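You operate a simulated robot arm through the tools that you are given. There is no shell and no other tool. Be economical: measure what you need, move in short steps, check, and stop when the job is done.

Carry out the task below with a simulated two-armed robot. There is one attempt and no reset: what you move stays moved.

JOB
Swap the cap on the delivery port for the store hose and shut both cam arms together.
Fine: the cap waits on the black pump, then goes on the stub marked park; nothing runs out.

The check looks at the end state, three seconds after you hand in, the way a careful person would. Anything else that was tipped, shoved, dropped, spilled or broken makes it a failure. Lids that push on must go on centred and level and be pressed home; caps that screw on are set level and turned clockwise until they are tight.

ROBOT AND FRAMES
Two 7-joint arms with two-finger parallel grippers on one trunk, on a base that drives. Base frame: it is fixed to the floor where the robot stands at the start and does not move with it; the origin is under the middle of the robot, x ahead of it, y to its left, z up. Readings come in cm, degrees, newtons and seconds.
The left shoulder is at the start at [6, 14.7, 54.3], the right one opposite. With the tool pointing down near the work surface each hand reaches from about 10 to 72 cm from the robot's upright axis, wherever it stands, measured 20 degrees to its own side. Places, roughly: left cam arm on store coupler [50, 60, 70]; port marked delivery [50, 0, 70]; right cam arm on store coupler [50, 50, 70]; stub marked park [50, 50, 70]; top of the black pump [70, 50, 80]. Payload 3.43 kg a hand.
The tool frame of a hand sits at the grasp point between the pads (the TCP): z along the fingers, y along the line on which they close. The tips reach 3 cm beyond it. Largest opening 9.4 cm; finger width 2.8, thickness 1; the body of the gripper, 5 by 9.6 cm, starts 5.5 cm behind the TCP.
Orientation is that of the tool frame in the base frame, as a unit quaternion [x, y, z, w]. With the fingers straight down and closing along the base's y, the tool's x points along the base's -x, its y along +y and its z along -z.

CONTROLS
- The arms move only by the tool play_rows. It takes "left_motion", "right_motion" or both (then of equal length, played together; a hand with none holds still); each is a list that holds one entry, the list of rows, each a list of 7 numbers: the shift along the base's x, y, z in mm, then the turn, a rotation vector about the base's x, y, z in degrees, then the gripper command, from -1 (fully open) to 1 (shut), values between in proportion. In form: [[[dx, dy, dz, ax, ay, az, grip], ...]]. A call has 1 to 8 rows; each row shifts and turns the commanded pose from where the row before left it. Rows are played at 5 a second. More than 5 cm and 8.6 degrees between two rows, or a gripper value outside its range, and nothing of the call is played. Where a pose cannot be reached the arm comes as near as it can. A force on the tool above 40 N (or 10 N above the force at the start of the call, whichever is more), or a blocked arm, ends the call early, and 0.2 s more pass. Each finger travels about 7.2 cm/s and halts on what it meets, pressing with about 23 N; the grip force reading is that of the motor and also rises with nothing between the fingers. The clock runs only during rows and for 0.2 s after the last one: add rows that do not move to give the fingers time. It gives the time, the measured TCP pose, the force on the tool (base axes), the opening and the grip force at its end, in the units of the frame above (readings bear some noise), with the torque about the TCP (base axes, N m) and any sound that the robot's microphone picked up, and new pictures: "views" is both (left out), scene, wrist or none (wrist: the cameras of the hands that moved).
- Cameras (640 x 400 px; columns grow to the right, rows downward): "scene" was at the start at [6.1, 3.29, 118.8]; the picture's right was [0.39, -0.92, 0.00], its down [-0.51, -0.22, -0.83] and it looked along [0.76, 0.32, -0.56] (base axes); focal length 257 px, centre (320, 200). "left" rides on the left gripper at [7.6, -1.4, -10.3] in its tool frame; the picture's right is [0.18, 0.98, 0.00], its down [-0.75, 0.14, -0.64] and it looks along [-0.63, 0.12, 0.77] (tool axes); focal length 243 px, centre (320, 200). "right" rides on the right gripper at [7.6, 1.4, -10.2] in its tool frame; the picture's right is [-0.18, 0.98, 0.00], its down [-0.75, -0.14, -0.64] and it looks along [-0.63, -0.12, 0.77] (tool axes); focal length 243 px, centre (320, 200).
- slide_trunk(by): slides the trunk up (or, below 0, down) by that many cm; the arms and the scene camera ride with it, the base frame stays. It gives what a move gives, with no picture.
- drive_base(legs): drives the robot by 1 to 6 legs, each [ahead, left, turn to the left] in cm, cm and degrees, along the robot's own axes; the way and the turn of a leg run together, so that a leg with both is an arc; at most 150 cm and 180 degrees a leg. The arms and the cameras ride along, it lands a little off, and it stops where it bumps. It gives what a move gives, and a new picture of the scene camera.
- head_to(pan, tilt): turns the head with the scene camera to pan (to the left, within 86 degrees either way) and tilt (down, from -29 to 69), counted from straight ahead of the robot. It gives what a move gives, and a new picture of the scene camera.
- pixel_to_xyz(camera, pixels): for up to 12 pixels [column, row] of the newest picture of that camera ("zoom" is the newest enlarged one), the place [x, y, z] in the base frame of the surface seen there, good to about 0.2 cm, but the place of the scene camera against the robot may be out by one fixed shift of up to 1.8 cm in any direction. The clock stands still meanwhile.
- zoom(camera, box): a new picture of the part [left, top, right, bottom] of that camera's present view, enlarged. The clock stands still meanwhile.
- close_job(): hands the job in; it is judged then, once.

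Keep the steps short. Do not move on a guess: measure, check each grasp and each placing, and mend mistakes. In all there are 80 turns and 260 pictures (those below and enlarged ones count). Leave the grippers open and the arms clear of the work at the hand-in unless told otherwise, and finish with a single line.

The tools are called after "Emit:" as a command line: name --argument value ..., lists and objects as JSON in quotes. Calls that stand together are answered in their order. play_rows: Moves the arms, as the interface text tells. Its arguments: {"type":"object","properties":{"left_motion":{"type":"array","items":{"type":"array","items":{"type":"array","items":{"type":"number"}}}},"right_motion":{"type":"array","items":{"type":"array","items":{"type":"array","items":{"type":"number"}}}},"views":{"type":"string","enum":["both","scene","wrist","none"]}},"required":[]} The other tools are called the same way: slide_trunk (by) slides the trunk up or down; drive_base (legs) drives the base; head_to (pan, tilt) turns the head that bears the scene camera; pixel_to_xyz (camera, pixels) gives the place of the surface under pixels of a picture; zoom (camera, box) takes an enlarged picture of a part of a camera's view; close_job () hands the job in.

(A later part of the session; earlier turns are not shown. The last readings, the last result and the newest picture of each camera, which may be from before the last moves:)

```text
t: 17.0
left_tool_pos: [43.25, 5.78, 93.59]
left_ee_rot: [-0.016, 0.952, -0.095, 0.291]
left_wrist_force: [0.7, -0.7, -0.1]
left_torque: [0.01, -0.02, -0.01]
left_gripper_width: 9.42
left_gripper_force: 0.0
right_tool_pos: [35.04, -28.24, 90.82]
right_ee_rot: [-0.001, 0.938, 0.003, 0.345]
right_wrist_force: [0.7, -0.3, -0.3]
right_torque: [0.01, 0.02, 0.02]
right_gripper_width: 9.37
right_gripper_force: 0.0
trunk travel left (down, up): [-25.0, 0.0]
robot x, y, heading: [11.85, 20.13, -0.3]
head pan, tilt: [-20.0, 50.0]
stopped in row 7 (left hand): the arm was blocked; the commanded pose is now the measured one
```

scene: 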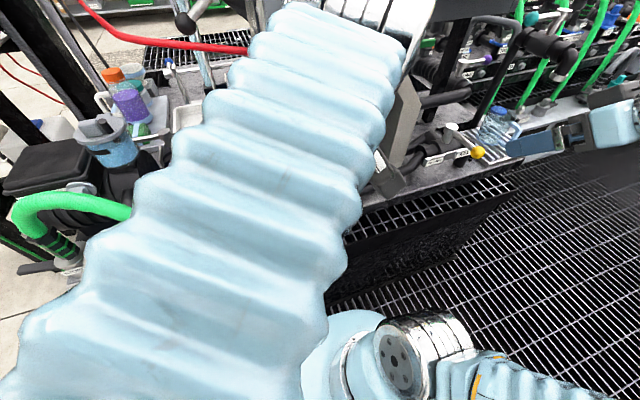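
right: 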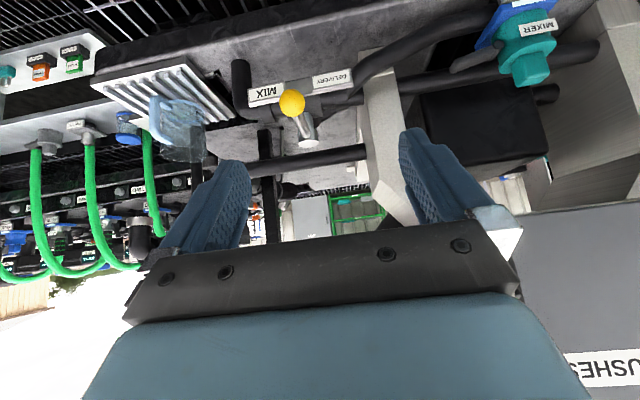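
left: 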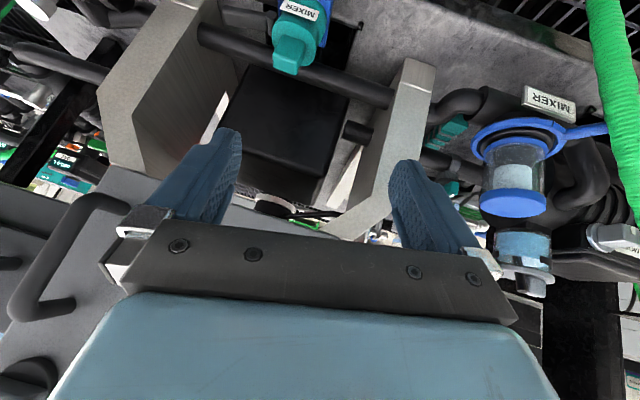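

The left arm is blocked reaching across (likely against the head). I back it up to the left, fix its orientation, and instead drive the base right so the left hand works straight ahead.

Emit:
play_rows --left_motion '[[[-5, 40, 8, 0, 0, 0, -1], [-5, 40, 8, 0, 0, 0, -1], [0, 40, 8, 5.4, -3, 1, -1], [0, 30, 5, 5.5, -3, 1, -1], [0, 0, 0, 0, 0, 0, -1]]]' --views "none"

Emit:
head_to --pan 0 --tilt 50

```text
t: 18.2
left_tool_pos: [42.37, 21.09, 96.48]
left_ee_rot: [0.0, 0.939, 0.0, 0.343]
left_wrist_force: [1.4, -0.1, -1.0]
left_torque: [0.01, 0.0, 0.0]
left_gripper_width: 9.42
left_gripper_force: 0.1
right_tool_pos: [35.15, -28.28, 90.76]
right_ee_rot: [-0.002, 0.938, 0.003, 0.346]
right_wrist_force: [-0.3, -0.2, -0.6]
right_torque: [-0.04, -0.01, 0.0]
right_gripper_width: 9.39
right_gripper_force: 0.1
trunk travel left (down, up): [-25.0, 0.0]
robot x, y, heading: [11.9, 20.1, 0.0]
head pan, tilt: [-20.0, 50.0]
```

```text
t: 19.0
left_tool_pos: [42.26, 21.08, 96.45]
left_ee_rot: [0.0, 0.939, 0.001, 0.343]
left_wrist_force: [-0.5, 0.3, 0.2]
left_torque: [0.0, 0.04, 0.0]
left_gripper_width: 9.4
left_gripper_force: 0.0
right_tool_pos: [35.08, -28.47, 90.81]
right_ee_rot: [-0.001, 0.938, 0.003, 0.345]
right_wrist_force: [-0.4, -0.8, 0.2]
right_torque: [-0.03, 0.01, -0.02]
right_gripper_width: 9.41
right_gripper_force: 0.0
trunk travel left (down, up): [-25.0, 0.0]
robot x, y, heading: [12.1, 19.84, 0.1]
head pan, tilt: [0.0, 50.0]
```

scene: 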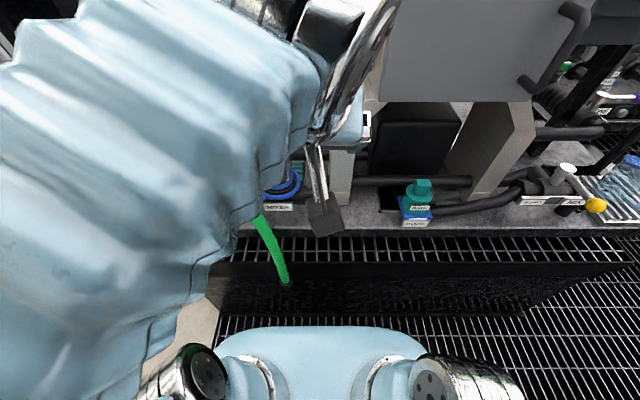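

Drive the base 23 cm to the right so the left hand faces the cap.

Emit:
drive_base --legs '[[0, -23, 0]]'

Emit:
zoom --camera "left" --box '[200, 0, 440, 150]'

```text
t: 20.8
left_tool_pos: [42.32, -2.21, 96.47]
left_ee_rot: [0.0, 0.939, -0.001, 0.343]
left_wrist_force: [0.2, 0.1, 0.4]
left_torque: [0.0, -0.02, -0.03]
left_gripper_width: 9.42
left_gripper_force: 0.0
right_tool_pos: [34.92, -51.69, 90.84]
right_ee_rot: [-0.001, 0.938, 0.003, 0.346]
right_wrist_force: [-0.3, -0.9, -0.5]
right_torque: [-0.03, -0.03, 0.02]
right_gripper_width: 9.41
right_gripper_force: 0.1
trunk travel left (down, up): [-25.0, 0.0]
robot x, y, heading: [12.06, -3.22, 0.0]
head pan, tilt: [0.0, 50.0]
```

scene: 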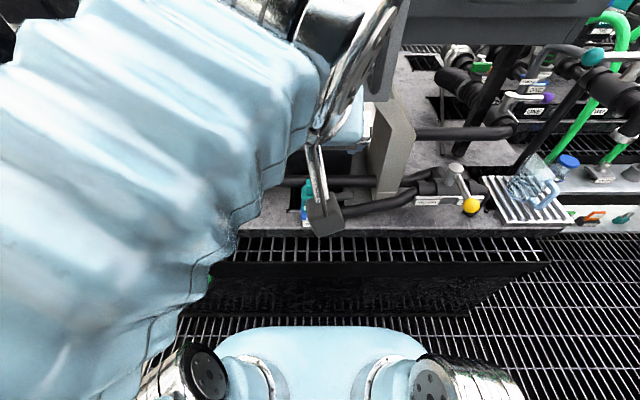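

```text
2.67 times, centred on (320, 75) of left
```

zoom: 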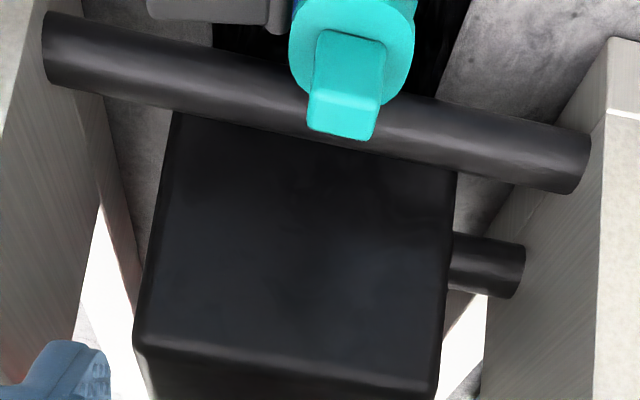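

Left hand is aligned in y. Lower to a standoff and check.

Emit:
play_rows --left_motion '[[[6, 0, -30, 0, 0, 0, -0.2], [6, 0, -30, 0, 0, 0, -0.2], [16, 1, -36, 0, 0, 0, -0.2], [0, 0, 0, 0, 0, 0, -0.2]]]' --views "wrist"

Emit:
zoom --camera "left" --box '[220, 0, 420, 200]'

Emit:
pixel_to_xyz --camera "zoom" --pixels '[[320, 100], [320, 150], [320, 200], [290, 200], [350, 200], [320, 230]]'

```text
t: 21.8
left_tool_pos: [45.09, -2.04, 86.69]
left_ee_rot: [-0.001, 0.94, 0.0, 0.342]
left_wrist_force: [0.4, 0.1, 0.2]
left_torque: [-0.04, -0.01, 0.01]
left_gripper_width: 5.63
left_gripper_force: 0.0
right_tool_pos: [35.12, -51.61, 90.82]
right_ee_rot: [-0.001, 0.939, 0.003, 0.345]
right_wrist_force: [-0.3, -0.1, -0.4]
right_torque: [0.0, 0.0, 0.0]
right_gripper_width: 9.4
right_gripper_force: 0.0
trunk travel left (down, up): [-25.0, 0.0]
robot x, y, heading: [12.29, -3.03, 0.1]
head pan, tilt: [0.0, 50.0]
```

left: 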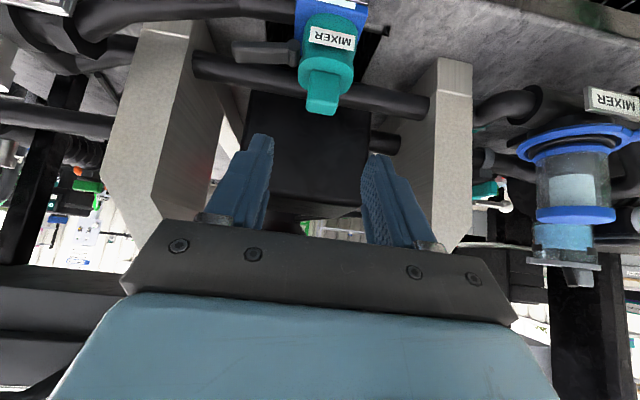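

```text
2.00 times, centred on (320, 100) of left
```

zoom: 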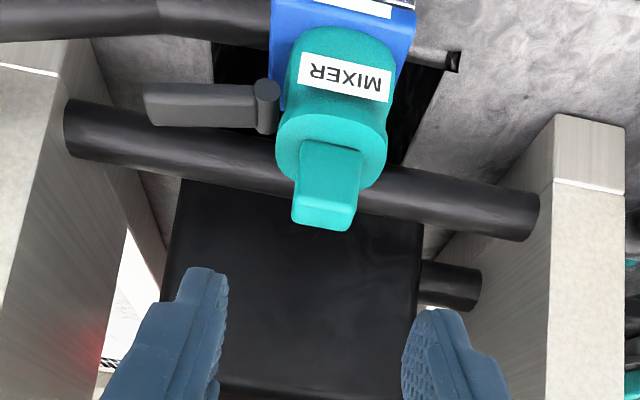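

```text
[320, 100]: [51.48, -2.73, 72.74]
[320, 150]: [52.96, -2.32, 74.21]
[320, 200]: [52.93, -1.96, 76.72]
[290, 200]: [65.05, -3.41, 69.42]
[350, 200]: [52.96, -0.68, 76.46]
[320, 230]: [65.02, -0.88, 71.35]
```

Go in over the tab to TCP (53.0, −1.9, 77.4), fingers half open.

Emit:
play_rows --left_motion '[[[28, 0, -35, 0, 0, 0, -0.2], [28, 1, -32, 0, 0, 0, -0.2], [23, 0, -26, 0, 0, 0, -0.2], [0, 0, 0, 0, 0, 0, -0.2]]]' --views "wrist"

Emit:
zoom --camera "left" --box '[220, 40, 420, 240]'

```text
t: 22.8
left_tool_pos: [53.1, -1.87, 77.41]
left_ee_rot: [0.0, 0.939, 0.001, 0.343]
left_wrist_force: [0.3, -0.2, 0.1]
left_torque: [-0.03, 0.0, 0.0]
left_gripper_width: 5.65
left_gripper_force: 0.0
right_tool_pos: [35.21, -51.65, 90.79]
right_ee_rot: [0.0, 0.938, 0.002, 0.346]
right_wrist_force: [0.5, -0.4, 0.2]
right_torque: [0.02, 0.01, -0.01]
right_gripper_width: 9.42
right_gripper_force: 0.1
trunk travel left (down, up): [-25.0, 0.0]
robot x, y, heading: [11.99, -3.32, -0.0]
head pan, tilt: [0.0, 50.0]
```

left: 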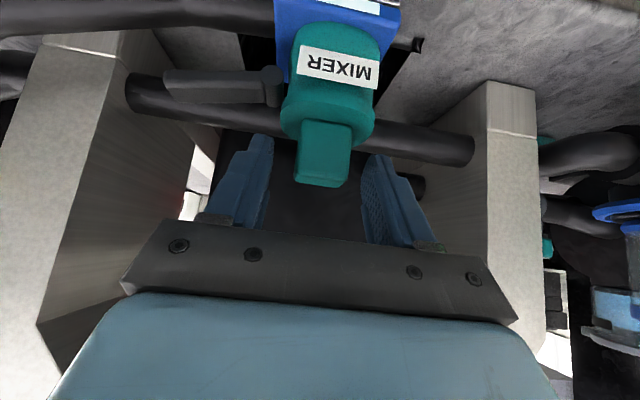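

```text
2.00 times, centred on (320, 140) of left
```

zoom: 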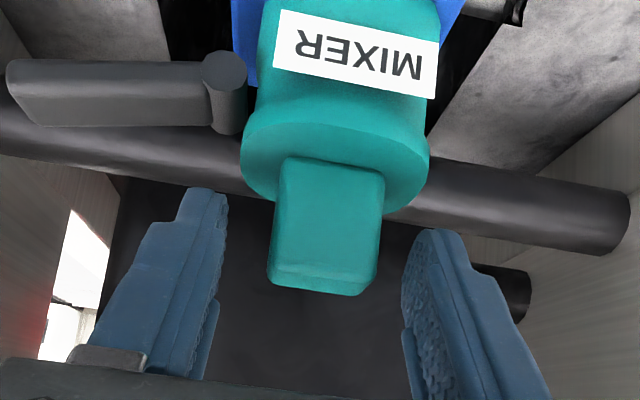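

Fingers straddle the tab. Close on it.

Emit:
play_rows --left_motion '[[[2, 0, -3, 0, 0, 0, 0.2], [0, 0, 0, 0, 0, 0, 1], [0, 0, 0, 0, 0, 0, 1], [0, 0, 0, 0, 0, 0, 1]]]' --views "wrist"

```text
t: 23.8
left_tool_pos: [53.27, -1.85, 77.35]
left_ee_rot: [0.0, 0.939, 0.001, 0.343]
left_wrist_force: [-0.4, 0.4, 0.0]
left_torque: [0.12, -0.01, -0.04]
left_gripper_width: 2.98
left_gripper_force: 23.1
right_tool_pos: [35.14, -51.62, 90.65]
right_ee_rot: [-0.001, 0.938, 0.003, 0.345]
right_wrist_force: [0.4, 0.3, -0.1]
right_torque: [-0.02, 0.03, -0.01]
right_gripper_width: 9.4
right_gripper_force: 0.0
trunk travel left (down, up): [-25.0, 0.0]
robot x, y, heading: [11.93, -3.3, 0.1]
head pan, tilt: [0.0, 50.0]
```

left: 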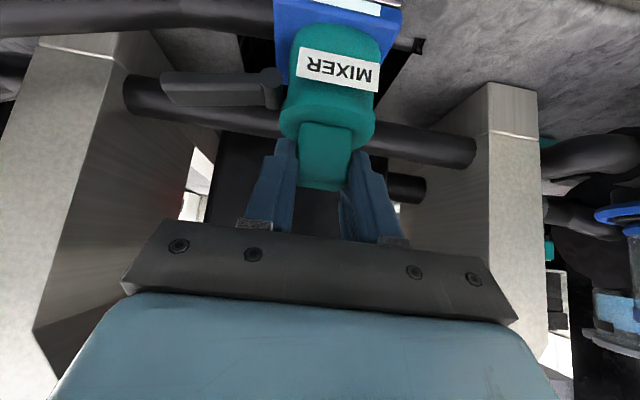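

Gripped (2.98 cm). Lift slowly, watching the force.

Emit:
play_rows --left_motion '[[[0, 0, 4, 0, 0, 0, 1], [0, 0, 6, 0, 0, 0, 1], [0, 0, 10, 0, 0, 0, 1], [0, 0, 10, 0, 0, 0, 1]]]' --views "wrist"

```text
t: 24.8
left_tool_pos: [53.1, -2.0, 80.22]
left_ee_rot: [0.0, 0.939, -0.001, 0.343]
left_wrist_force: [0.4, 0.0, -0.1]
left_torque: [0.0, 0.01, 0.01]
left_gripper_width: 0.0
left_gripper_force: 23.1
right_tool_pos: [35.04, -51.47, 90.78]
right_ee_rot: [0.0, 0.938, 0.002, 0.346]
right_wrist_force: [0.2, -0.7, 0.3]
right_torque: [0.05, 0.01, -0.01]
right_gripper_width: 9.4
right_gripper_force: 0.1
trunk travel left (down, up): [-25.0, 0.0]
robot x, y, heading: [11.9, -3.4, 0.2]
head pan, tilt: [0.0, 50.0]
```

left: 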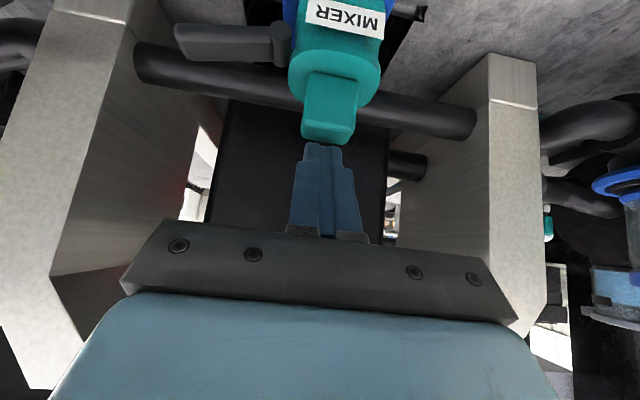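

Slipped off — the cap stayed. Check whether the cap's arm is really fully open.

Emit:
zoom --camera "left" --box '[160, 0, 420, 160]'

Emit:
pixel_to_xyz --camera "left" --pixels '[[185, 42], [220, 42], [260, 43], [283, 43], [332, 100], [332, 125], [312, 100], [352, 100], [340, 18], [330, 75], [330, 137]]'

```text
2.46 times, centred on (290, 80) of left
```

zoom: 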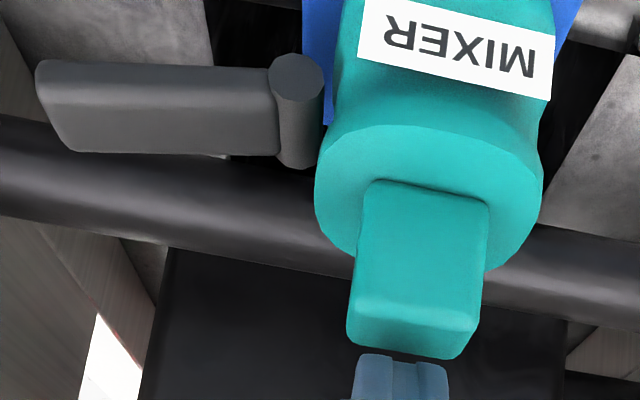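

```text
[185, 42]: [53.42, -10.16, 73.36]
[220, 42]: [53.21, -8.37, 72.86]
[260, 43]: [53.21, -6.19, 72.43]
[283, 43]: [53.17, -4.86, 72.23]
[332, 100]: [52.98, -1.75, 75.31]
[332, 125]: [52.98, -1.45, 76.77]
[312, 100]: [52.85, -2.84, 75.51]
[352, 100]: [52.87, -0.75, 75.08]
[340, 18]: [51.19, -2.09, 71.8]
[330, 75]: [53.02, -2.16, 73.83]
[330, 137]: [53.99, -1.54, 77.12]
```

The arm sits at the same ~12° angle as the coupler's open arms, so it's open; my grip was just shallow. I'll regrip with the hand level (fingers forward), so the pads cover the whole tab.

Emit:
play_rows --left_motion '[[[-40, 0, 15, 0, 0, 0, -0.2], [-40, 0, 0, 0, -8.3, 0, -0.2], [-10, 0, -10, 0, -8.3, 0, -0.2], [0, 0, -15, 0, -8.3, 0, -0.2], [0, 0, -15, 0, -8.3, 0, -0.2], [0, 0, -15, 0, -8.3, 0, -0.2], [0, 0, -5, 0, -8.3, 0, -0.2], [0, 0, 0, 0, 0, 0, -0.2]]]' --views "wrist"

```text
t: 25.9
left_tool_pos: [45.92, 4.21, 83.87]
left_ee_rot: [-0.128, 0.792, -0.051, 0.595]
left_wrist_force: [0.8, -0.1, -0.3]
left_torque: [0.0, 0.0, 0.0]
left_gripper_width: 5.65
left_gripper_force: 0.0
left hand out of reach, approached as far as the arm can: row 5
right_tool_pos: [35.14, -51.58, 90.8]
right_ee_rot: [0.0, 0.939, 0.002, 0.345]
right_wrist_force: [0.9, 1.1, -0.2]
right_torque: [-0.02, 0.01, 0.01]
right_gripper_width: 9.41
right_gripper_force: 0.0
trunk travel left (down, up): [-25.0, 0.0]
robot x, y, heading: [11.87, -3.47, 0.1]
head pan, tilt: [0.0, 50.0]
stopped in row 5 (left hand): the arm was blocked; the commanded pose is now the measured one
```

left: 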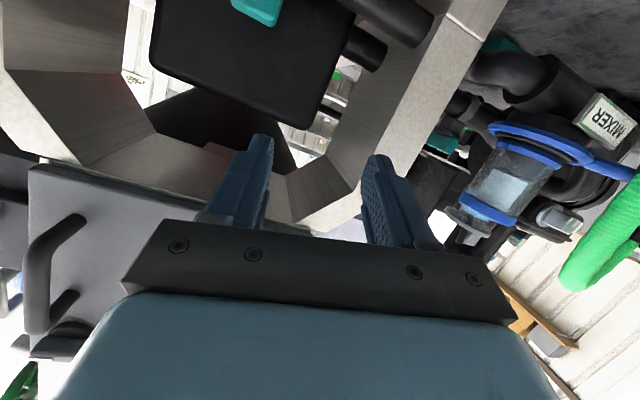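

Too cramped for a level hand here: back the base off 12 cm, then square the left hand up at ~65° tilt.

Emit:
drive_base --legs '[[-12, 0, 0]]'

Emit:
play_rows --left_motion '[[[25, -15, 0, 4.3, 2.9, -3.1, -0.2], [25, -15, 0, 4.3, 2.9, -3.1, -0.2], [25, -15, 0, 4.3, 2.9, -3.1, -0.2], [25, -15, -10, 0, 0, 0, -0.2], [0, 0, -10, 0, 0, 0, -0.2], [0, 0, 0, 0, 0, 0, -0.2]]]' --views "wrist"

```text
t: 27.2
left_tool_pos: [33.89, 4.26, 83.96]
left_ee_rot: [-0.128, 0.792, -0.051, 0.595]
left_wrist_force: [-0.7, 1.3, -1.2]
left_torque: [0.0, 0.02, -0.03]
left_gripper_width: 5.6
left_gripper_force: 0.1
right_tool_pos: [23.0, -51.64, 90.76]
right_ee_rot: [0.0, 0.939, 0.003, 0.345]
right_wrist_force: [0.0, 0.1, 1.2]
right_torque: [-0.01, 0.03, -0.03]
right_gripper_width: 9.38
right_gripper_force: 0.0
trunk travel left (down, up): [-25.0, 0.0]
robot x, y, heading: [0.15, -3.18, -0.2]
head pan, tilt: [0.0, 50.0]
```

scene: 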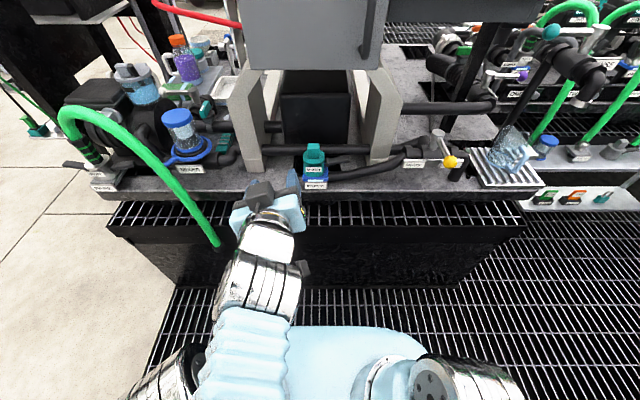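

```text
t: 28.0
left_tool_pos: [37.08, -4.35, 85.13]
left_ee_rot: [0.051, 0.828, -0.047, 0.556]
left_wrist_force: [0.1, 0.4, 0.0]
left_torque: [0.03, -0.01, 0.01]
left_gripper_width: 5.66
left_gripper_force: 0.0
right_tool_pos: [22.93, -51.75, 90.74]
right_ee_rot: [0.0, 0.939, 0.002, 0.345]
right_wrist_force: [0.0, 0.3, -0.4]
right_torque: [-0.02, 0.01, 0.01]
right_gripper_width: 9.37
right_gripper_force: 0.1
trunk travel left (down, up): [-25.0, 0.0]
robot x, y, heading: [0.07, -3.25, -0.4]
head pan, tilt: [0.0, 50.0]
stopped in row 4 (left hand): the arm was blocked; the commanded pose is now the measured one
```

left: 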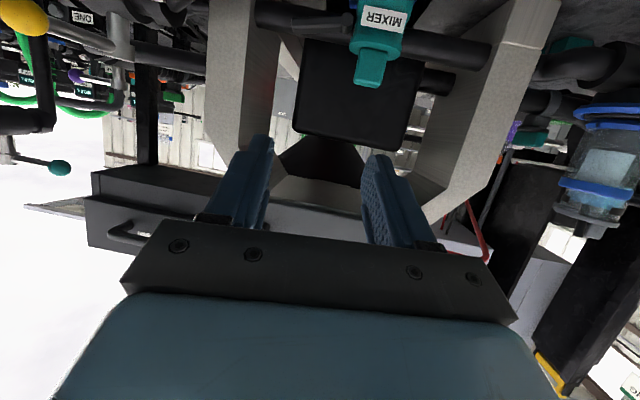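

Still cramped while folded in; extend forward first, then fix the small orientation error.

Emit:
play_rows --left_motion '[[[25, 8, 10, 0, 0, 0, -0.2], [25, 8, 0, 0, 0, 0, -0.2], [15, 7, 0, 0.7, 1.4, 3.9, -0.2], [0, 0, 0, 0.7, 1.4, 3.9, -0.2], [0, 0, 0, 0, 0, 0, -0.2]]]' --views "both"

```text
t: 29.2
left_tool_pos: [43.25, -2.56, 86.38]
left_ee_rot: [0.003, 0.849, -0.032, 0.528]
left_wrist_force: [0.3, 0.0, 0.3]
left_torque: [-0.04, 0.01, 0.0]
left_gripper_width: 5.65
left_gripper_force: 0.1
right_tool_pos: [22.98, -51.53, 90.82]
right_ee_rot: [0.0, 0.938, 0.002, 0.345]
right_wrist_force: [0.5, 0.5, -0.2]
right_torque: [0.01, 0.0, 0.01]
right_gripper_width: 9.41
right_gripper_force: 0.1
trunk travel left (down, up): [-25.0, 0.0]
robot x, y, heading: [-0.15, -3.26, -0.4]
head pan, tilt: [0.0, 50.0]
```

scene: 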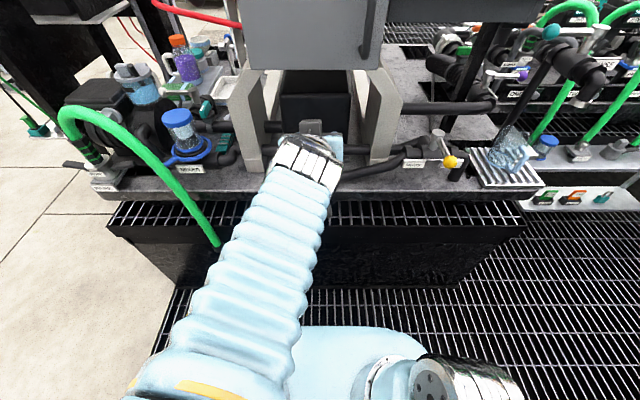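
left: 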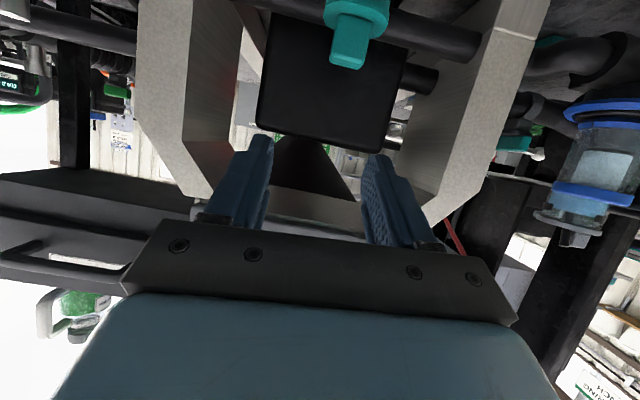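

Now straighten and go to a standoff in line with the tab.

Emit:
play_rows --left_motion '[[[7, 3, -35, 1.5, -0.6, 1.2, -0.2], [10, 3, -34, 1.4, -0.6, 1.1, -0.2], [10, 2, 0, 0, 0, 0, -0.2], [0, 0, 0, 0, 0, 0, -0.2]]]' --views "wrist"

Emit:
zoom --camera "left" --box '[220, 0, 420, 200]'

Emit:
pixel_to_xyz --camera "left" --pixels '[[320, 100], [330, 120], [310, 115], [350, 115], [335, 140], [330, 80]]'

```text
t: 29.8
left_tool_pos: [42.13, -6.11, 82.26]
left_ee_rot: [0.027, 0.845, -0.084, 0.527]
left_wrist_force: [-0.3, -0.1, -0.1]
left_torque: [-0.04, 0.02, -0.01]
left_gripper_width: 5.66
left_gripper_force: 0.2
right_tool_pos: [22.91, -51.6, 90.78]
right_ee_rot: [0.0, 0.938, 0.002, 0.345]
right_wrist_force: [0.8, 0.1, 0.5]
right_torque: [-0.01, -0.03, -0.02]
right_gripper_width: 9.38
right_gripper_force: 0.0
trunk travel left (down, up): [-25.0, 0.0]
robot x, y, heading: [-0.15, -3.36, -0.1]
head pan, tilt: [0.0, 50.0]
stopped in row 2 (left hand): the arm was blocked; the commanded pose is now the measured one
```

left: 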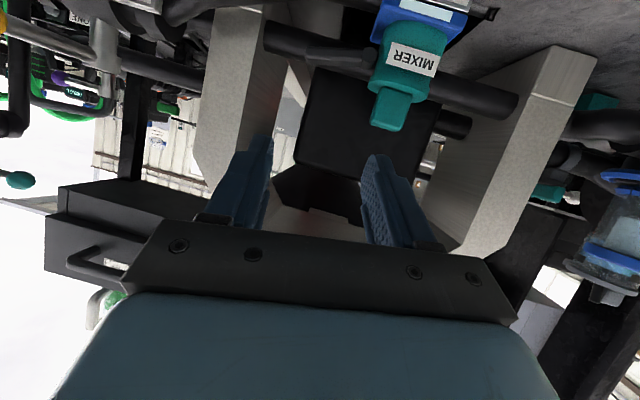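

```text
2.00 times, centred on (320, 100) of left
```

zoom: 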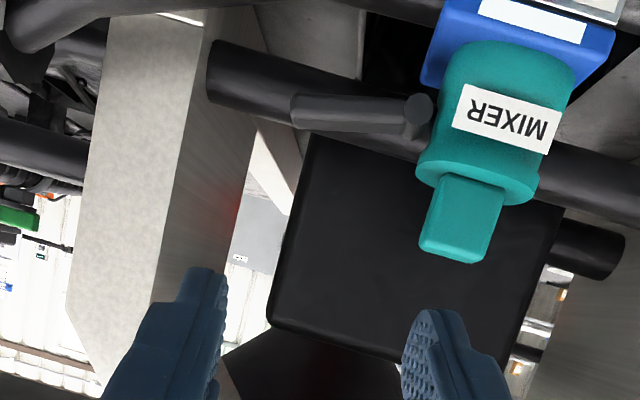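

```text
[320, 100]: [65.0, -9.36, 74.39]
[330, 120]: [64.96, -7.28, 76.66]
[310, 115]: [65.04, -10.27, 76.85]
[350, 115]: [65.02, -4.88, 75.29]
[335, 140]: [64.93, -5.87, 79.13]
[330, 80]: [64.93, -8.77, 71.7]
```

The lever may not be fully open: it's at ~13–15° while the coupler's arms are at ~9°, and it stays where I leave it. I'll withdraw the left hand (back to 40° tilt) and use the right hand to press the lever farther.

Emit:
play_rows --left_motion '[[[0, 15, 20, 2, 6, 1.55, -0.2], [0, 30, 20, 2, 6, 1.55, -0.2], [0, 35, 20, 2, 6, 1.55, -0.2], [0, 35, 20, 2, 6, 1.55, -0.2], [0, 35, 20, 0, 0, 0, -0.2], [0, 30, 0, 0, 0, 0, -0.2], [0, 0, 0, 0, 0, 0, -0.2], [0, 0, 0, 0, 0, 0, -0.2]]]' --right_motion '[[[10, 45, -5, 0, 0, 0, 1], [10, 45, -5, 0, 0, 0, 1], [10, 45, -5, 0, 0, 0, 1], [10, 45, -5, 0, 0, 0, 1], [10, 45, -5, 0, 0, 0, 1], [10, 45, -5, 0, 0, 0, 1], [10, 45, -5, 0, 0, 0, 1], [10, 45, -5, 0, 0, 0, 1]]]' --views "none"

```text
t: 31.6
left_tool_pos: [42.1, 11.89, 92.2]
left_ee_rot: [0.001, 0.94, 0.001, 0.341]
left_wrist_force: [0.0, -0.2, -0.2]
left_torque: [0.02, 0.0, 0.01]
left_gripper_width: 5.66
left_gripper_force: 0.1
right_tool_pos: [31.14, -15.65, 86.68]
right_ee_rot: [0.002, 0.939, 0.002, 0.345]
right_wrist_force: [0.4, -1.0, -0.9]
right_torque: [0.01, 0.0, 0.01]
right_gripper_width: 0.01
right_gripper_force: 22.9
trunk travel left (down, up): [-25.0, 0.0]
robot x, y, heading: [0.18, -3.6, -0.0]
head pan, tilt: [0.0, 50.0]
```

Bring the right fingertips above the lever and press down another centimetre.

Emit:
play_rows --right_motion '[[[42, 12, -16, 0, 0, 0, 1], [42, 12, -16, 0, 0, 0, 1], [42, 12, -16, 0, 0, 0, 1], [42, 12, -20, 0, 0, 0, 1], [42, 10, -22, 0, 0, 0, 1], [0, 0, 0, 0, 0, 0, 1], [0, 0, -20, 0, 0, 0, 1], [0, 0, -8, 0, 0, 0, 1]]]' --views "wrist"

```text
t: 33.4
left_tool_pos: [42.14, 11.84, 92.08]
left_ee_rot: [0.0, 0.94, 0.001, 0.34]
left_wrist_force: [-0.7, 0.6, 0.5]
left_torque: [0.0, 0.04, 0.03]
left_gripper_width: 5.65
left_gripper_force: 0.1
right_tool_pos: [52.17, -9.83, 74.91]
right_ee_rot: [0.0, 0.938, 0.002, 0.346]
right_wrist_force: [-0.3, 0.5, 0.1]
right_torque: [0.03, -0.01, 0.0]
right_gripper_width: 0.0
right_gripper_force: 23.3
trunk travel left (down, up): [-25.0, 0.0]
robot x, y, heading: [0.02, -3.1, 0.3]
head pan, tilt: [0.0, 50.0]
```

right: 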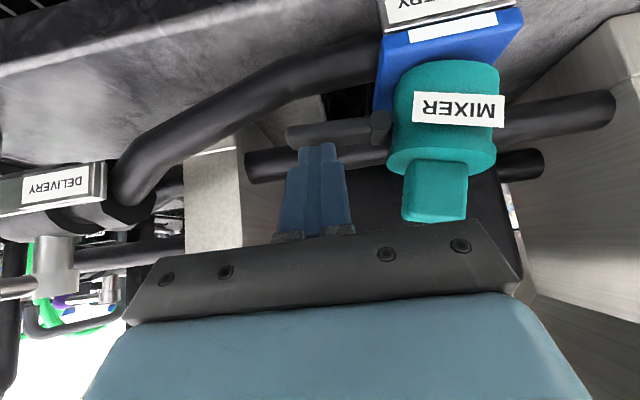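

Emit:
play_rows --right_motion '[[[0, 0, -4, 0, 0, 0, 1], [0, 0, -4, 0, 0, 0, 1], [0, 0, -4, 0, 0, 0, 1], [0, 0, -4, 0, 0, 0, 1]]]' --views "wrist"

Emit:
zoom --camera "right" --box '[260, 70, 520, 230]'

Emit:
pixel_to_xyz --camera "right" --pixels '[[297, 115], [320, 112], [350, 110], [384, 108], [390, 125]]'

```text
t: 34.4
left_tool_pos: [42.2, 11.84, 92.25]
left_ee_rot: [0.0, 0.94, 0.001, 0.341]
left_wrist_force: [0.7, 0.5, 0.4]
left_torque: [0.03, 0.02, -0.04]
left_gripper_width: 5.65
left_gripper_force: 0.0
right_tool_pos: [52.01, -9.81, 73.33]
right_ee_rot: [0.0, 0.938, 0.002, 0.346]
right_wrist_force: [0.2, -0.3, 3.1]
right_torque: [0.0, -0.04, -0.01]
right_gripper_width: 0.01
right_gripper_force: 23.1
trunk travel left (down, up): [-25.0, 0.0]
robot x, y, heading: [0.05, -3.19, -0.2]
head pan, tilt: [0.0, 50.0]
```

right: 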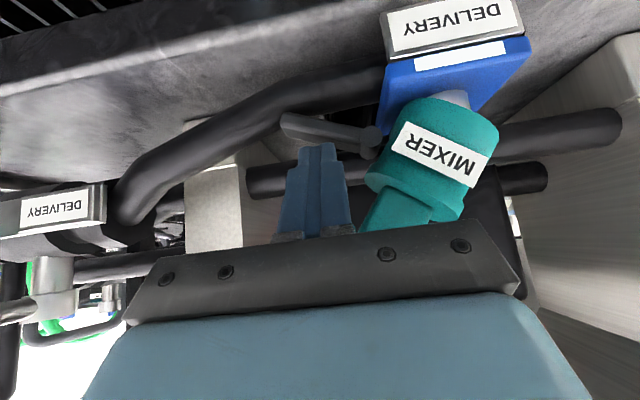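

```text
2.46 times, centred on (390, 150) of right
```

zoom: 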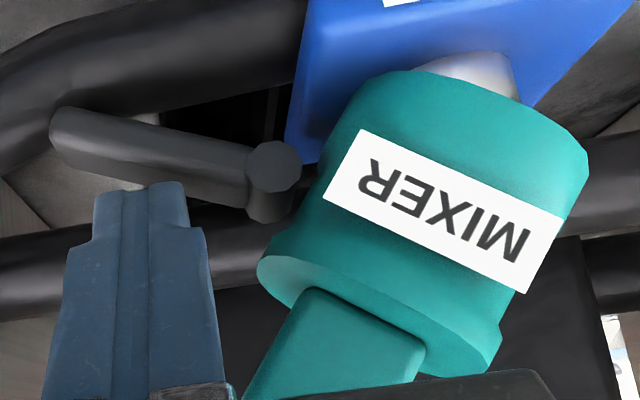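

```text
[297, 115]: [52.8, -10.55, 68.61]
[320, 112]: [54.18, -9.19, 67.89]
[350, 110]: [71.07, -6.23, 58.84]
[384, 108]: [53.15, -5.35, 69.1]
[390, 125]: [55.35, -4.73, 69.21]
```

Pushing more tipped the cap: it's free now and tilted. I ease the finger up gently so it settles back, and look.

Emit:
play_rows --right_motion '[[[0, 0, 3, 0, 0, 0, 1], [0, 0, 3, 0, 0, 0, 1], [0, 0, 3, 0, 0, 0, 1]]]' --views "both"

Emit:
zoom --camera "right" --box '[260, 70, 520, 230]'

```text
t: 35.2
left_tool_pos: [42.13, 11.87, 92.16]
left_ee_rot: [0.0, 0.94, 0.001, 0.341]
left_wrist_force: [-0.5, -0.4, 0.1]
left_torque: [-0.01, -0.01, 0.05]
left_gripper_width: 5.62
left_gripper_force: 0.1
right_tool_pos: [52.06, -9.66, 74.35]
right_ee_rot: [0.0, 0.938, 0.002, 0.345]
right_wrist_force: [0.5, 0.1, 0.2]
right_torque: [0.01, 0.0, 0.02]
right_gripper_width: 0.0
right_gripper_force: 22.5
trunk travel left (down, up): [-25.0, 0.0]
robot x, y, heading: [0.23, -3.36, -0.4]
head pan, tilt: [0.0, 50.0]
```

scene: 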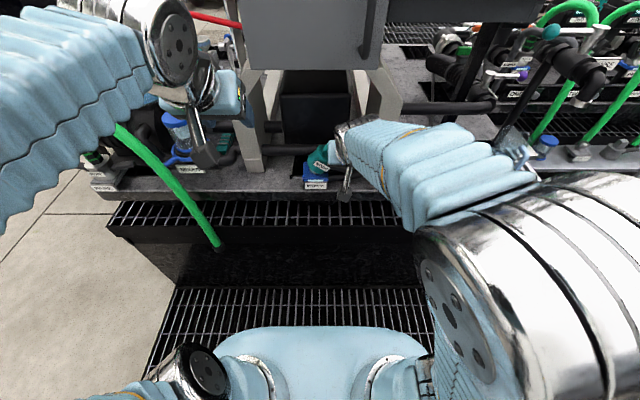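
right: 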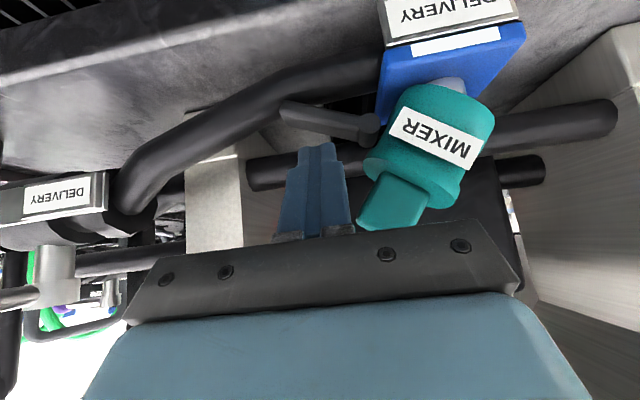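

```text
2.46 times, centred on (390, 150) of right
```

zoom: 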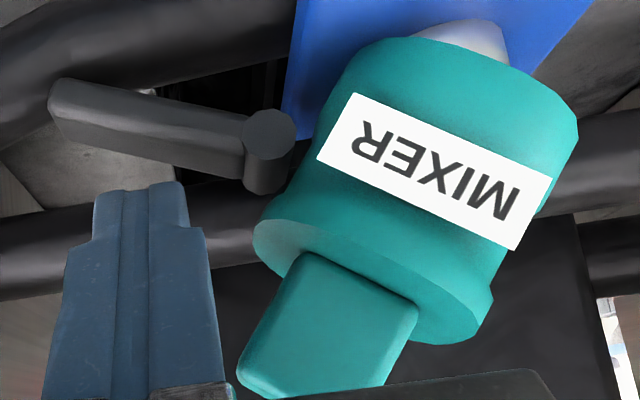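

The cap rests stably but tilted on the stub. I'll take the right hand away and grasp the cap with the left, rolled to match. Measure the tilt first.

Emit:
pixel_to_xyz --camera "right" --pixels '[[393, 130], [470, 165], [406, 113], [480, 146], [394, 192], [378, 215], [400, 212], [425, 205], [412, 217], [435, 90], [366, 170], [455, 193]]'

Emit:
zoom --camera "scene" --box '[280, 120, 370, 200]'

```text
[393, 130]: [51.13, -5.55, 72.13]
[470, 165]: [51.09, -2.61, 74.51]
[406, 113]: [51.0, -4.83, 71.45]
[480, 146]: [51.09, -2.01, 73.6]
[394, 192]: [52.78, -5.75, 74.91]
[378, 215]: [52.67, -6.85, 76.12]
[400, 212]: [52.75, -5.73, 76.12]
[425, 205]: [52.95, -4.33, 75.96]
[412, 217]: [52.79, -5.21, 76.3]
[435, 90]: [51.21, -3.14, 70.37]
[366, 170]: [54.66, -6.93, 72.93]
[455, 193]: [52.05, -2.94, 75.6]
```

```text
5.00 times, centred on (325, 160) of scene
```

zoom: 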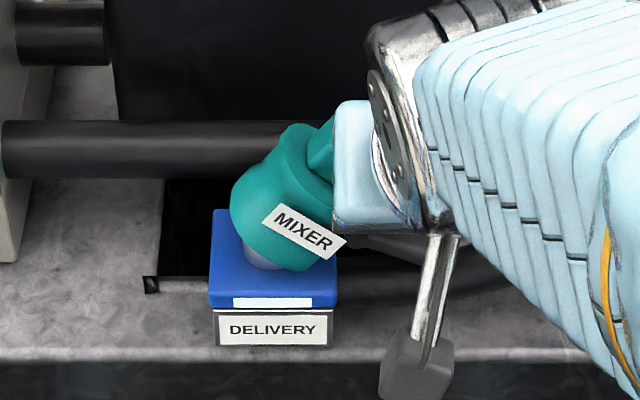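

The cap is tilted ~38° toward −y, resting on the stub untouched. The right hand is on the free side, so I'll retreat it, roll it 38° about x to match, and grip the tab.

Emit:
play_rows --right_motion '[[[-25, -2, 30, 0, 0, 0, 1], [-15, 0, 30, 0, 0, 0, 1], [0, 0, 18, 7.6, 0, 0, 0], [0, 0, 0, 7.6, 0, 0, -0.2], [0, 0, 0, 7.6, 0, 0, -0.2], [0, 0, 0, 7.6, 0, 0, -0.2], [0, 0, 0, 7.6, 0, 0, -0.2], [0, 0, 0, 0, 0, 0, -0.2]]]' --views "both"

Emit:
zoom --camera "right" --box '[220, 0, 460, 150]'

```text
t: 37.0
left_tool_pos: [42.12, 11.82, 92.19]
left_ee_rot: [0.0, 0.94, 0.001, 0.34]
left_wrist_force: [0.1, -0.5, -0.3]
left_torque: [0.02, 0.0, 0.01]
left_gripper_width: 5.64
left_gripper_force: 0.0
right_tool_pos: [48.08, -9.91, 82.13]
right_ee_rot: [0.113, 0.887, 0.307, 0.327]
right_wrist_force: [-0.6, 0.5, -0.8]
right_torque: [0.03, -0.03, 0.0]
right_gripper_width: 5.65
right_gripper_force: 0.1
trunk travel left (down, up): [-25.0, 0.0]
robot x, y, heading: [0.13, -3.71, -0.3]
head pan, tilt: [0.0, 50.0]
```

scene: 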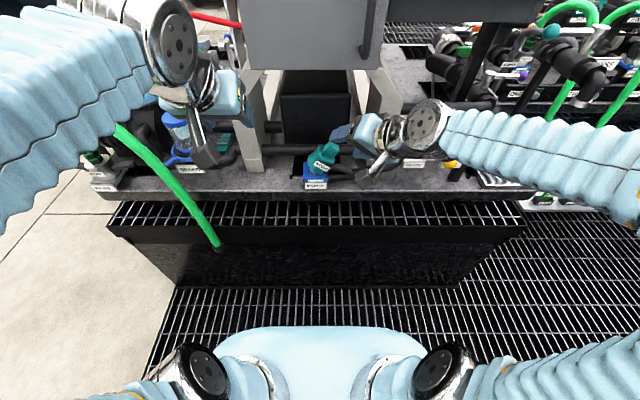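
right: 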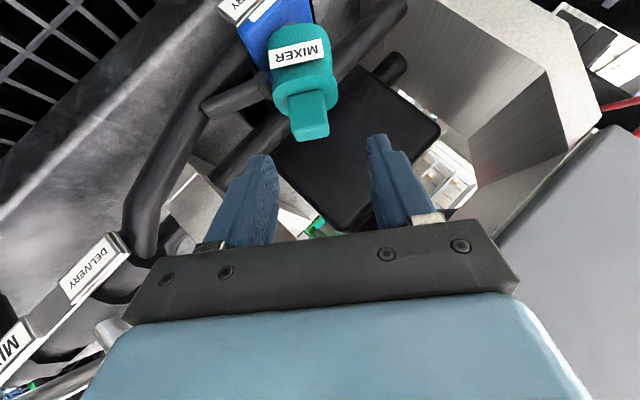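

```text
2.67 times, centred on (340, 75) of right
```

zoom: 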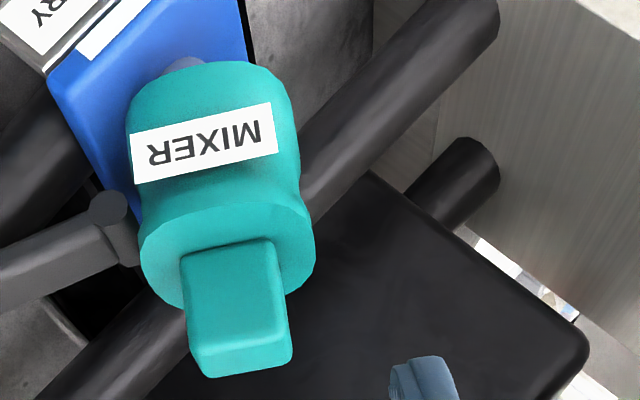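

Aligned nicely. Measure the tab from this view.

Emit:
pixel_to_xyz --camera "zoom" --pixels '[[195, 300], [235, 300], [280, 300], [235, 360], [155, 250], [305, 235], [205, 150], [140, 165], [270, 135], [100, 210], [30, 250]]'

```text
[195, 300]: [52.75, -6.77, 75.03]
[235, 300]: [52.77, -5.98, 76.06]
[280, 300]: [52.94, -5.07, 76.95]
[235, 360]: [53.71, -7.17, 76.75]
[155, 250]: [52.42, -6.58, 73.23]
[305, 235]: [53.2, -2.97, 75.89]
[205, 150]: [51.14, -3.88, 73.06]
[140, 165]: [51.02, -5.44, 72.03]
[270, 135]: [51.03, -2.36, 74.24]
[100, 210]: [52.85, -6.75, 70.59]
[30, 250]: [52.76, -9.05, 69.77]
```

Approach along the tool axis to TCP (53.4, −6.8, 77.3) and close.

Emit:
play_rows --right_motion '[[[18, 11, -16, 0, 0, 0, -0.2], [18, 10, -17, 0, 0, 0, -0.2], [17, 10, -16, 0, 0, 0, -0.2], [0, 0, 0, 0, 0, 0, -0.2]]]' --views "wrist"

```text
t: 38.0
left_tool_pos: [42.07, 11.85, 92.28]
left_ee_rot: [0.001, 0.94, 0.001, 0.341]
left_wrist_force: [-0.4, 0.5, -0.8]
left_torque: [-0.01, -0.03, 0.0]
left_gripper_width: 5.64
left_gripper_force: 0.1
right_tool_pos: [53.34, -6.79, 77.19]
right_ee_rot: [0.113, 0.887, 0.308, 0.326]
right_wrist_force: [0.2, 0.5, 0.1]
right_torque: [-0.02, -0.04, -0.03]
right_gripper_width: 5.63
right_gripper_force: 0.0
trunk travel left (down, up): [-25.0, 0.0]
robot x, y, heading: [0.15, -3.48, 0.1]
head pan, tilt: [0.0, 50.0]
```

right: 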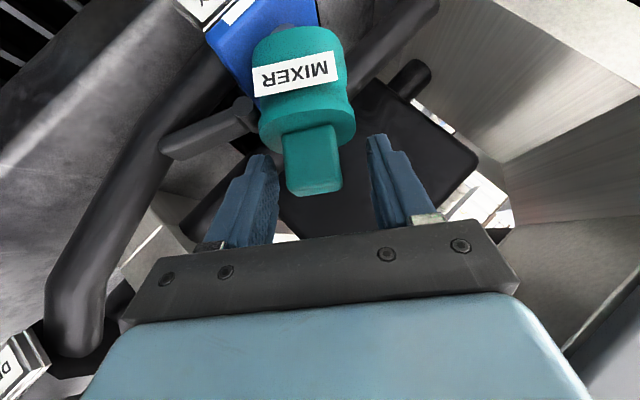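

Shift slightly to centre on the tab, go 4 mm deeper, and close.

Emit:
play_rows --right_motion '[[[2.5, -1, -5, 0, 0, 0, -0.2], [0, 0, 0, 0, 0, 0, 0.2], [0, 0, 0, 0, 0, 0, 0.6], [0, 0, 0, 0, 0, 0, 1], [0, 0, 0, 0, 0, 0, 1]]]' --views "wrist"

```text
t: 39.2
left_tool_pos: [42.09, 11.83, 92.21]
left_ee_rot: [0.0, 0.94, 0.001, 0.342]
left_wrist_force: [-0.9, 0.0, 0.6]
left_torque: [0.0, -0.02, -0.01]
left_gripper_width: 5.65
left_gripper_force: 0.1
right_tool_pos: [53.67, -7.07, 76.91]
right_ee_rot: [0.112, 0.886, 0.308, 0.328]
right_wrist_force: [1.8, -14.5, 24.9]
right_torque: [-0.41, -0.49, -0.08]
right_gripper_width: 3.07
right_gripper_force: 23.3
trunk travel left (down, up): [-25.0, 0.0]
robot x, y, heading: [0.05, -3.34, 0.2]
head pan, tilt: [0.0, 50.0]
```

right: 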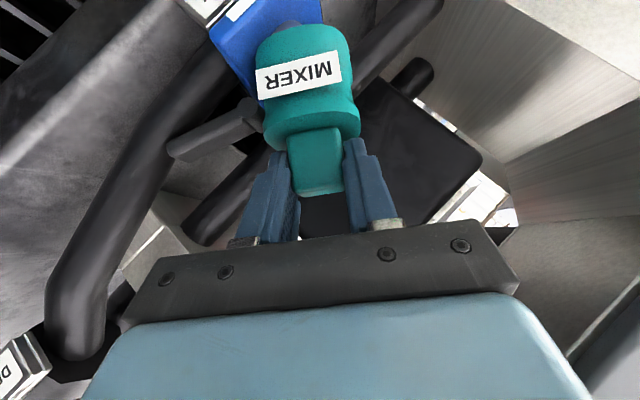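

Gripped, but the tips press on the flange (28 N). Ease along the cap axis, then lift off.

Emit:
play_rows --right_motion '[[[0, -2, 3, 0, 0, 0, 1], [0, -3, 4, 0, 0, 0, 1], [0, -3, 7, 0, 0, 0, 1], [0, 0, 10, 0, 0, 0, 1]]]' --views "wrist"

```text
t: 40.2
left_tool_pos: [42.0, 11.79, 92.3]
left_ee_rot: [0.0, 0.94, 0.001, 0.34]
left_wrist_force: [-0.3, 0.7, -0.9]
left_torque: [-0.02, -0.01, -0.02]
left_gripper_width: 5.63
left_gripper_force: 0.1
right_tool_pos: [53.53, -7.71, 79.02]
right_ee_rot: [0.113, 0.887, 0.307, 0.326]
right_wrist_force: [-0.1, 0.1, -1.7]
right_torque: [-0.02, 0.04, -0.01]
right_gripper_width: 2.95
right_gripper_force: 22.9
trunk travel left (down, up): [-25.0, 0.0]
robot x, y, heading: [-0.17, -3.25, -0.0]
head pan, tilt: [0.0, 50.0]
```

right: 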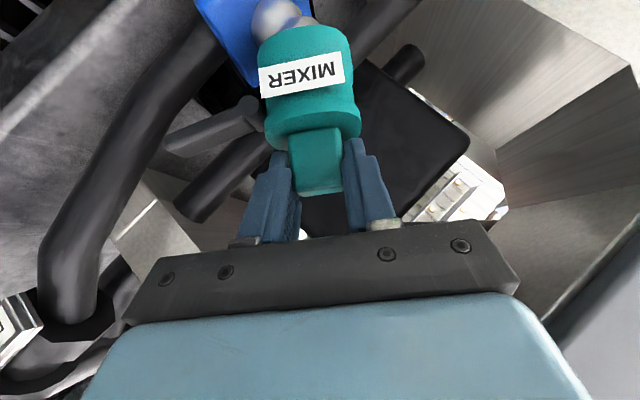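

The cap is held and off the stub. Lift clear, retreat a bit, then roll back level.

Emit:
play_rows --right_motion '[[[0, 0, 25, 0, 0, 0, 1], [0, 0, 35, 0, 0, 0, 1], [-20, 0, 20, 0, 0, 0, 1], [-30, 0, 0, -7.6, 0, 0, 1], [-30, 0, 0, -7.6, 0, 0, 1], [-30, 0, 0, -7.6, 0, 0, 1], [-20, 0, 0, -7.6, 0, 0, 1], [0, 0, 0, -7.6, 0, 0, 1]]]' --views "both"

Emit:
zoom --camera "right" --box '[220, 60, 460, 220]'

```text
t: 42.0
left_tool_pos: [42.12, 11.91, 92.22]
left_ee_rot: [0.0, 0.94, 0.001, 0.341]
left_wrist_force: [0.2, -0.4, -0.2]
left_torque: [-0.01, 0.03, 0.01]
left_gripper_width: 5.66
left_gripper_force: 0.0
right_tool_pos: [40.51, -7.84, 87.12]
right_ee_rot: [0.0, 0.939, 0.001, 0.345]
right_wrist_force: [-0.3, -0.3, -1.1]
right_torque: [0.0, 0.03, 0.01]
right_gripper_width: 2.97
right_gripper_force: 22.7
trunk travel left (down, up): [-25.0, 0.0]
robot x, y, heading: [-0.02, -3.52, -0.4]
head pan, tilt: [0.0, 50.0]
```

scene: 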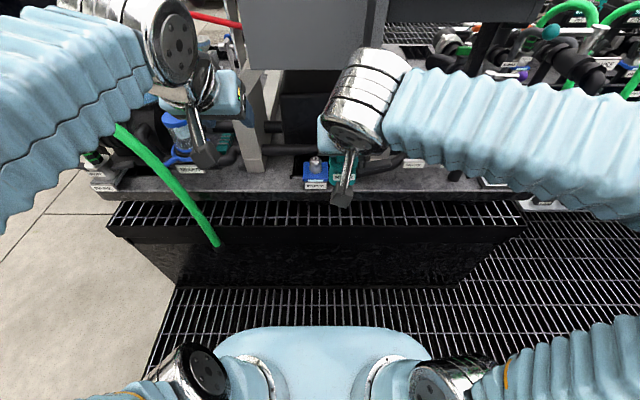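
right: 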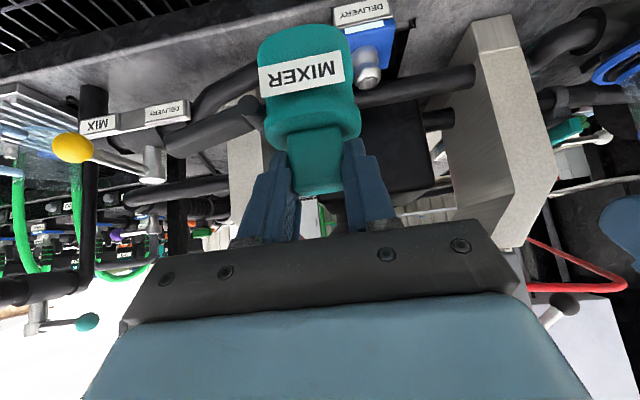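

```text
2.50 times, centred on (340, 140) of right
```

zoom: 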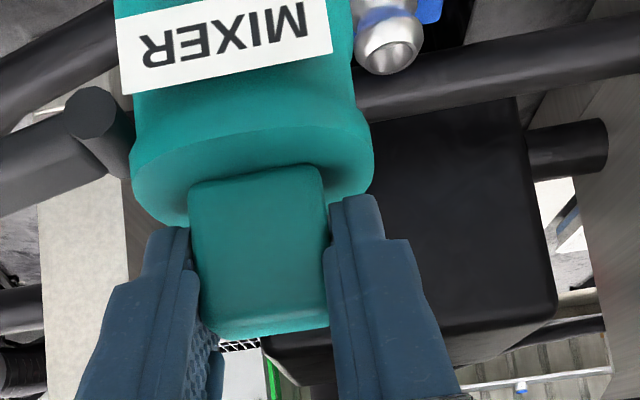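

Cap held. Check levelness in the grip (label and rim points) and measure the bare port.

Emit:
pixel_to_xyz --camera "right" --pixels '[[265, 78], [340, 70], [265, 50], [345, 42], [290, 125], [350, 120], [300, 150], [315, 150], [330, 150], [368, 75], [372, 60], [370, 80]]'

Emit:
zoom --camera "right" --box '[330, 0, 430, 100]'

Emit:
zoom --camera "scene" --box '[280, 130, 400, 210]'

```text
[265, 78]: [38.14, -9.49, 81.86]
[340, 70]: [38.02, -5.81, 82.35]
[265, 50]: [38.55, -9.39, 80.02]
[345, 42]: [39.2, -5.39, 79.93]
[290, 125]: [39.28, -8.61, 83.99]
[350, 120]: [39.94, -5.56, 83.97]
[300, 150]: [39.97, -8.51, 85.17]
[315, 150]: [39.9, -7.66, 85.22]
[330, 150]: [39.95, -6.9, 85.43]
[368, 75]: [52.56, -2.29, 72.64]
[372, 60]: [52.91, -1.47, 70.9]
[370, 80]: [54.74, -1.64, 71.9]
```

```text
4.00 times, centred on (380, 50) of right
```

zoom: 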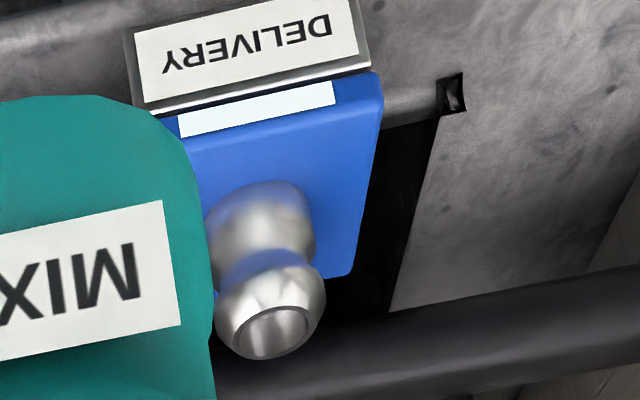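

```text
5.00 times, centred on (340, 170) of scene
```

zoom: 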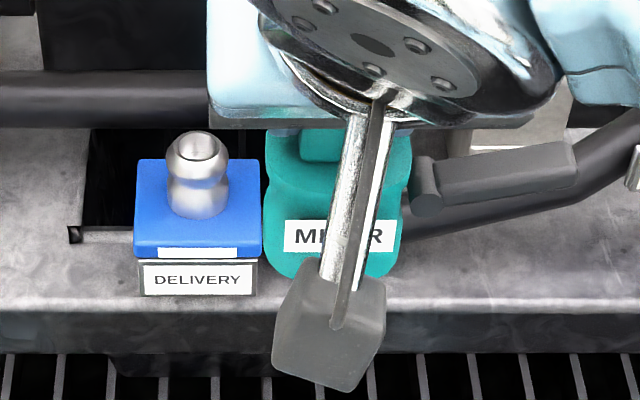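

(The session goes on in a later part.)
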